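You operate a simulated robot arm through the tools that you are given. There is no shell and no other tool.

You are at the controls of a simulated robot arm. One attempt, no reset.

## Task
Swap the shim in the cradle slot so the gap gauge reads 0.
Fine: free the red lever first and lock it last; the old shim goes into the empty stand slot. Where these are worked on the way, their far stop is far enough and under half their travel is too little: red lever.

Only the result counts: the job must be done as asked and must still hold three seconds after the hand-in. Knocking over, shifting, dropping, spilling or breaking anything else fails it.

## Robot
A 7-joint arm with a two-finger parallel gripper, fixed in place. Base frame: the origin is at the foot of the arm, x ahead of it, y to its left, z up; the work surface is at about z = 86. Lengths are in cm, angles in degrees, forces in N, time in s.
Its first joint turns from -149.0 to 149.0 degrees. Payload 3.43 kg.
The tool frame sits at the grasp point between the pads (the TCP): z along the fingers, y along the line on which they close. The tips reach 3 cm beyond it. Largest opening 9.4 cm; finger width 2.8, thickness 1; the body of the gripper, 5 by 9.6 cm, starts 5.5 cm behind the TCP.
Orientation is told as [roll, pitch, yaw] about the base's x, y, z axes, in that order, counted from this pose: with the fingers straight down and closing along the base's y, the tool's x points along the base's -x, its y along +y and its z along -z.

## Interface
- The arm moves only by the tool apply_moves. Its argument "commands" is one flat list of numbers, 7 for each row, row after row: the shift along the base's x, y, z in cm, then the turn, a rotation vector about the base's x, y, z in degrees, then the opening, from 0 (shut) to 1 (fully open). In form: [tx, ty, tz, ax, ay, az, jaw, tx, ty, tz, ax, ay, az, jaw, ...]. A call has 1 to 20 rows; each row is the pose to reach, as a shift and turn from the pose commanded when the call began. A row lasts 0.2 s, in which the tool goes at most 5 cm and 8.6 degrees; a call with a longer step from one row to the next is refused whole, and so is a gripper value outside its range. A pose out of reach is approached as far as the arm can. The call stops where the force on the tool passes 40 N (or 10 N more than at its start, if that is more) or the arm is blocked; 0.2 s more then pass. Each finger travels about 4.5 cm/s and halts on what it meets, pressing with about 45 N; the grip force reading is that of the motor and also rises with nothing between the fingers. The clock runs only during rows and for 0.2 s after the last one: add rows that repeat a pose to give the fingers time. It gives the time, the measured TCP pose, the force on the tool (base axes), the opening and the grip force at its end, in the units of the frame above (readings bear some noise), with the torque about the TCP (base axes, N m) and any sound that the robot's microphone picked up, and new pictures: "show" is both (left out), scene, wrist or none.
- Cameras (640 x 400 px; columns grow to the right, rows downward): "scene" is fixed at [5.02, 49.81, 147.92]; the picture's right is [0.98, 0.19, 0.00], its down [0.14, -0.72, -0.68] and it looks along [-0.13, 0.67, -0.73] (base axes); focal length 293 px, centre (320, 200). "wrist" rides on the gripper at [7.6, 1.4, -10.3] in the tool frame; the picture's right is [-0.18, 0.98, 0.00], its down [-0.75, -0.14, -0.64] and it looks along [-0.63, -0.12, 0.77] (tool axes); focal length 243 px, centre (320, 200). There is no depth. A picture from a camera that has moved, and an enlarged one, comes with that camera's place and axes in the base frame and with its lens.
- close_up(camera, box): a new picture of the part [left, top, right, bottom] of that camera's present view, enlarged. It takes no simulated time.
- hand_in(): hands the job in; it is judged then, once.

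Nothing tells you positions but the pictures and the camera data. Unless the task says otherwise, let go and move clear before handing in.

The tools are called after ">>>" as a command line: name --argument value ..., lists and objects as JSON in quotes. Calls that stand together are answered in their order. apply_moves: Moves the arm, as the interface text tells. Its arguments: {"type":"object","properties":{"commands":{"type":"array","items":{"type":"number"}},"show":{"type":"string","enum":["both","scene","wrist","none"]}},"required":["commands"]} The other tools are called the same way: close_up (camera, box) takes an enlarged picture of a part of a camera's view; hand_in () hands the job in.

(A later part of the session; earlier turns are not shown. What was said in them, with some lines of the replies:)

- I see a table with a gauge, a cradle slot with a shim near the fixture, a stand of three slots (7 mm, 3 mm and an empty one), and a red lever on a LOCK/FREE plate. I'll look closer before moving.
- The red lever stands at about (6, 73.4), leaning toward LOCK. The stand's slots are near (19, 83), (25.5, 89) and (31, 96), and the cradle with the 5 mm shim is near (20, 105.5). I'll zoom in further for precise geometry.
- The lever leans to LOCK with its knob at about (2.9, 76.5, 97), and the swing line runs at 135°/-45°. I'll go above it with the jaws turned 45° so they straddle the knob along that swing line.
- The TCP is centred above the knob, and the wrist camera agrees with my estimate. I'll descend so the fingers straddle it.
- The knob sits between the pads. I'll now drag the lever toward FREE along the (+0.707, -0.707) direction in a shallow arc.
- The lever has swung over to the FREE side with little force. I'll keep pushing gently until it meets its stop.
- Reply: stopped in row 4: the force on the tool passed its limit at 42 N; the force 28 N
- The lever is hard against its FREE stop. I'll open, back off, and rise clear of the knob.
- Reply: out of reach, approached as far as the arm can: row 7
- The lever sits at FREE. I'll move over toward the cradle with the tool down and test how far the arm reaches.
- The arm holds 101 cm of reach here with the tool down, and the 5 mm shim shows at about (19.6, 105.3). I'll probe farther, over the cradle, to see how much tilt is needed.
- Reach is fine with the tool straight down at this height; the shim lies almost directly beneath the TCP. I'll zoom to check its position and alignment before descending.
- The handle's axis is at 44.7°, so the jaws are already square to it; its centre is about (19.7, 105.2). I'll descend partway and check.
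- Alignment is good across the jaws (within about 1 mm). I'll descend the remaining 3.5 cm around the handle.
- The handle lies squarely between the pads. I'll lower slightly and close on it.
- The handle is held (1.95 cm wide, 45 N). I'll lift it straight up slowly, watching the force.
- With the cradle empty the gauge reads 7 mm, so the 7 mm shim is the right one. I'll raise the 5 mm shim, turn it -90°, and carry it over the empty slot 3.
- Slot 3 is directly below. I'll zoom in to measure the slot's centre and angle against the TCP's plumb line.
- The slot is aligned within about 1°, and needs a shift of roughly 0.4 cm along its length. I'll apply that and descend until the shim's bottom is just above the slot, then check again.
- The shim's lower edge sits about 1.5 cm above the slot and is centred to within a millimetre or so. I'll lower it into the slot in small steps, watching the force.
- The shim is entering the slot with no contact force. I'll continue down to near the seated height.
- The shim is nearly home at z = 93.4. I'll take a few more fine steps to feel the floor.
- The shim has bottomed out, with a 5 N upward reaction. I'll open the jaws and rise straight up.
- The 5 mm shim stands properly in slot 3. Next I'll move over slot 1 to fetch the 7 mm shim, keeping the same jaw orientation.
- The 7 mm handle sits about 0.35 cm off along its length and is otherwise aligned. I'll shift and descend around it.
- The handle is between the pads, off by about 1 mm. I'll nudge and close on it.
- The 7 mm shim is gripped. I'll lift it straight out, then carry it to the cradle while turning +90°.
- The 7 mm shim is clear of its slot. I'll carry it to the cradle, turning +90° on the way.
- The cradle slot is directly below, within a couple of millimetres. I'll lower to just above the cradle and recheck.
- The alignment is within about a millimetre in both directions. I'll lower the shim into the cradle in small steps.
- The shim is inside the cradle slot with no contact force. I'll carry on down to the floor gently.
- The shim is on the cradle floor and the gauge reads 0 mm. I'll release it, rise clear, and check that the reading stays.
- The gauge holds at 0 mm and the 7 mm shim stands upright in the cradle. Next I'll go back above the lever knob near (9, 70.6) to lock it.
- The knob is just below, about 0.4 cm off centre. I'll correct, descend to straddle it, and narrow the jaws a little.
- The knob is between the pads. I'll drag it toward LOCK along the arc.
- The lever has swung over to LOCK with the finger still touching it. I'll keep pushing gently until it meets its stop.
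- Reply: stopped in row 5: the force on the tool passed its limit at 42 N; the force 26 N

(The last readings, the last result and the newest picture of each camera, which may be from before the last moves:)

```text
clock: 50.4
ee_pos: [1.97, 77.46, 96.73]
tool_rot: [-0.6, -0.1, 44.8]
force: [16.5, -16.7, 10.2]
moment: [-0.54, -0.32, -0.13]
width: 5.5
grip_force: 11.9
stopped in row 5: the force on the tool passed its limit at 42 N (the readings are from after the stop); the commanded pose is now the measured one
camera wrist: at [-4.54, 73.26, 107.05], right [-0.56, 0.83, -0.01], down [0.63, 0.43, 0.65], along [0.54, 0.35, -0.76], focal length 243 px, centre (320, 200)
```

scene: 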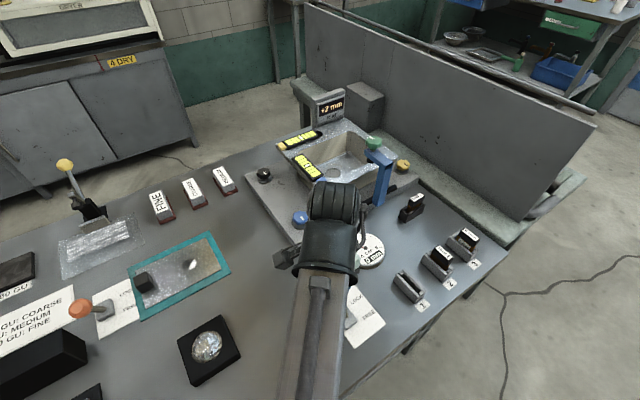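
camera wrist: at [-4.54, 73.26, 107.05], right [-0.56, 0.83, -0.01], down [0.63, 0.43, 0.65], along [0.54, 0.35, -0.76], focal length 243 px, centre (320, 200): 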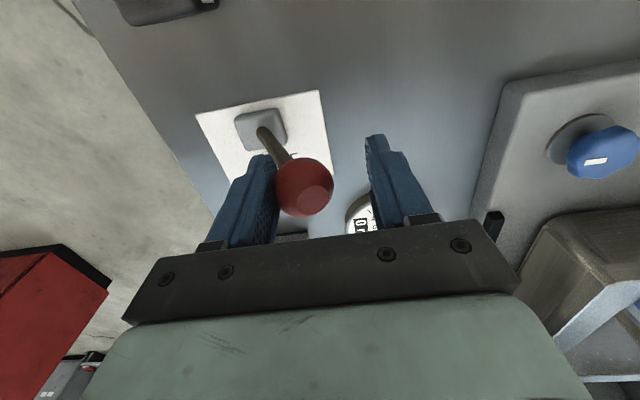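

The lever is firmly at its LOCK stop. I'll open the jaws, back off, and rise clear.

>>> apply_moves --commands '[0.2, -0.2, 0, 0.2, 0, 0, 0.6, 0.5, -0.5, 0, 0.5, 0, 0, 0.68, 0.5, -0.5, 0, 0.5, 0, 0, 0.68, 0.5, -0.5, 2, 0.5, 0, 0, 0.68, 0.5, -0.5, 5, 0.5, 0, 0, 0.68, 0.5, -0.5, 9, 0.5, 0, 0, 0.68, 0.5, -0.5, 12, 0.5, 0, 0, 0.68]'

>>> close_up --camera "wrist" --box '[220, 30, 420, 190]'

>>> close_up --camera "scene" --box '[390, 180, 490, 310]'

```text
clock: 52.0
ee_pos: [2.34, 77.17, 108.65]
tool_rot: [-0.2, -0.4, 44.9]
force: [0.5, 0.7, 0.2]
moment: [0.01, 0.03, 0.0]
width: 6.4
grip_force: 0.0
camera wrist: at [-4.29, 72.74, 118.99], right [-0.56, 0.83, 0.0], down [0.63, 0.43, 0.65], along [0.54, 0.36, -0.76], focal length 243 px, centre (320, 200)
```

scene: 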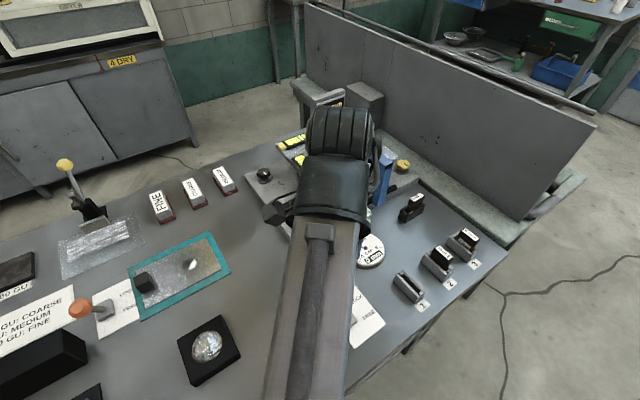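
wrist: 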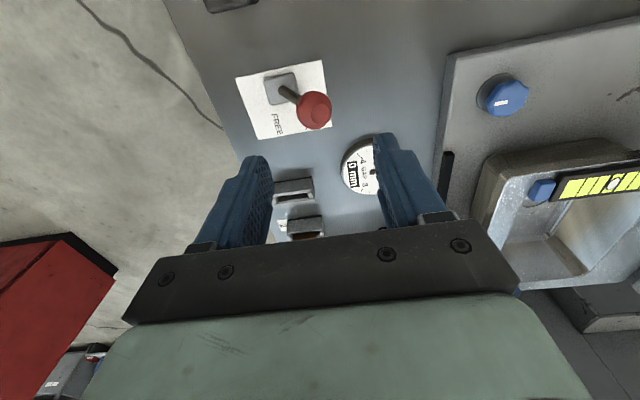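

```text
2.50 times, centred on (320, 110) of wrist
camera zoom: at [-4.29, 72.74, 118.99], right [-0.56, 0.83, 0.0], down [0.63, 0.43, 0.65], along [0.54, 0.36, -0.76], focal length 606 px, centre (320, 425)
```

zoom: 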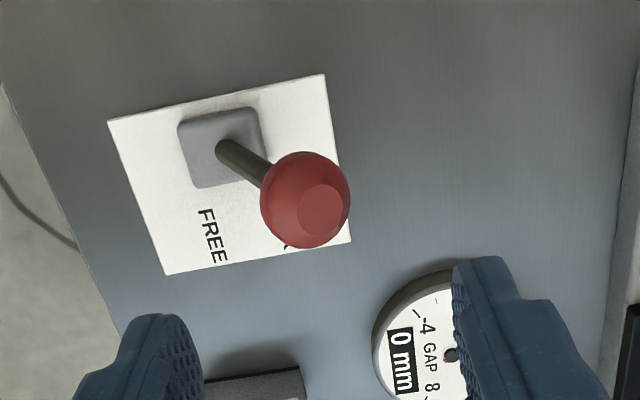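

```text
3.08 times, centred on (440, 245) of scene
camera zoom: at [5.02, 49.81, 147.92], right [0.98, 0.19, 0.0], down [0.14, -0.72, -0.68], along [-0.13, 0.67, -0.73], focal length 901 px, centre (-49, 62)
```

zoom: 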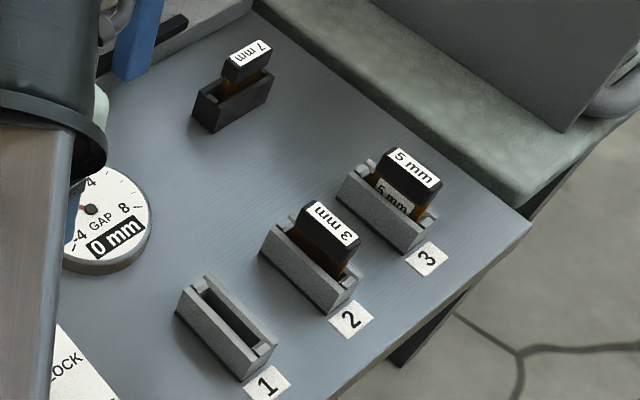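

The lever shows LOCK, the gauge reads 0, and the shims stand in their places. I'll move the arm clear to its starting region for a final look.

>>> apply_moves --commands '[1, 0.5, 1.5, 0, 0, 0, 0.7, 3.2, 2.4, 3, 0, 0, -4, 0.7, 5.4, 4.3, 4.5, 0, 0, -9, 0.7, 7.6, 6.2, 6, 0, 0, -13.5, 0.7, 9.8, 8.1, 7.5, 0, 0, -18, 0.7, 12, 10, 9, 0, 0, -22.5, 0.7, 14.3, 11.9, 10.5, 0, 0, -27, 0.7, 16.5, 13.8, 12, 0, 0, -31.5, 0.7, 19, 15.7, 13, 0, 0, -36, 0.7, 22.6, 18.3, 14, 0, 0, -41, 0.7, 22.6, 18.3, 14, 0, 0, -45, 0.7]'

>>> close_up --camera "scene" --box '[310, 260, 390, 360]'

>>> close_up --camera "scene" --box '[340, 180, 500, 300]'

>>> close_up --camera "scene" --box '[340, 225, 390, 275]'

```text
clock: 54.4
ee_pos: [25.01, 95.56, 122.7]
tool_rot: [-0.1, -0.5, -0.1]
force: [-1.0, -0.9, 0.8]
moment: [0.0, -0.02, 0.01]
width: 6.59
grip_force: 0.2
camera wrist: at [17.35, 97.0, 132.99], right [0.19, 0.98, 0.0], down [0.75, -0.14, 0.65], along [0.64, -0.12, -0.76], focal length 243 px, centre (320, 200)
```

scene: 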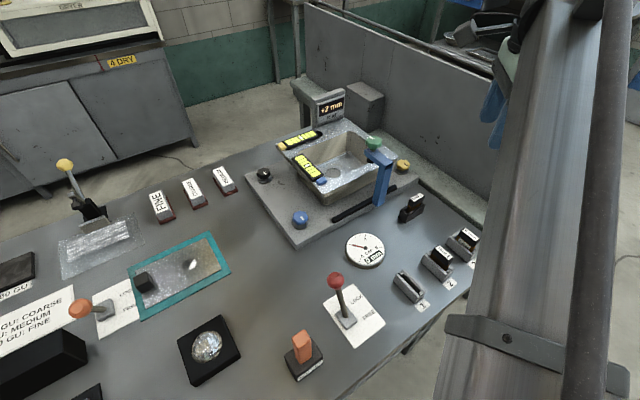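
wrist: 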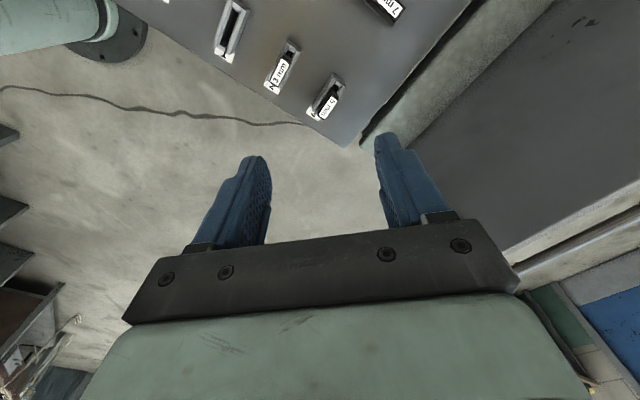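

```text
4.00 times, centred on (350, 310) of scene
camera zoom: at [5.02, 49.81, 147.92], right [0.98, 0.19, 0.0], down [0.14, -0.72, -0.68], along [-0.13, 0.67, -0.73], focal length 1172 px, centre (200, -240)
```

zoom: 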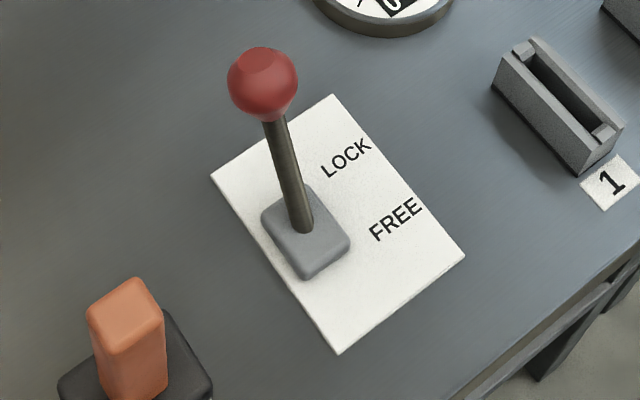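

```text
3.33 times, centred on (420, 240) of scene
camera zoom: at [5.02, 49.81, 147.92], right [0.98, 0.19, 0.0], down [0.14, -0.72, -0.68], along [-0.13, 0.67, -0.73], focal length 976 px, centre (-13, 67)
```

zoom: 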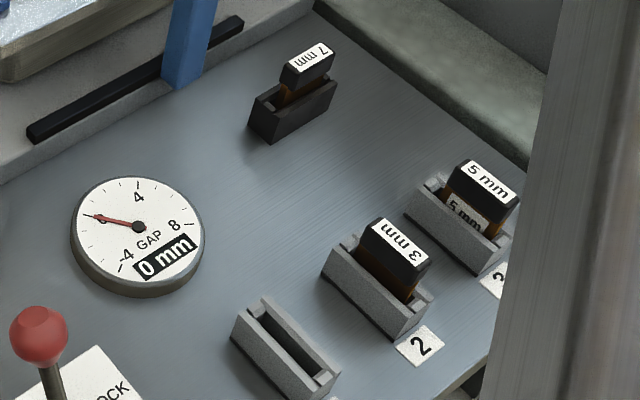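

```text
8.00 times, centred on (365, 250) of scene
camera zoom: at [5.02, 49.81, 147.92], right [0.98, 0.19, 0.0], down [0.14, -0.72, -0.68], along [-0.13, 0.67, -0.73], focal length 2343 px, centre (-40, -200)
```

zoom: 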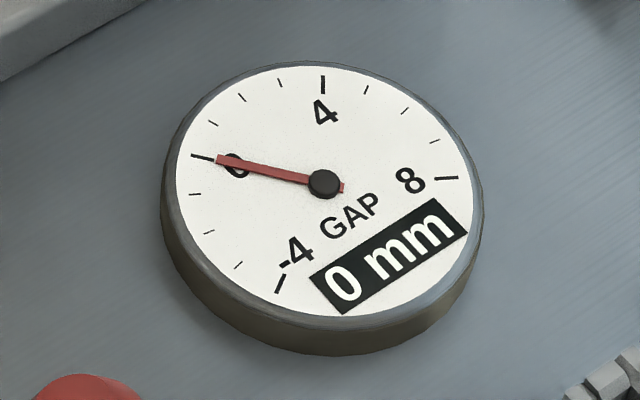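

The gauge reads 0 mm with the 7 mm shim in the cradle, the 5 mm shim is in slot 3 (the slot that was empty), and the red lever is back at its LOCK position. The arm is clear, so I'm handing in.

>>> hand_in

```text
The job is handed in.
```

The shim is swapped and the gap gauge reads 0 mm. I handed the job in, but the tool reported no verdict.

- **Shim:** with the cradle empty the gauge read 7 mm, so I fitted the 7 mm shim from slot 1. The gauge stayed at 0 after I let go.
- **Old shim:** the 5 mm shim is in slot 3, the one that was empty. It is turned end for end compared with the other shims in the stand, so its label reads the opposite way. So does the 7 mm shim's label in the cradle, compared with the old shim's.
- **Red lever:** I pushed it to its FREE stop before touching the shims and back to its LOCK stop at the end. In the last picture it leans just as it did at the start.

The arm is clear, and I saw nothing else knocked or shifted in the final pictures.
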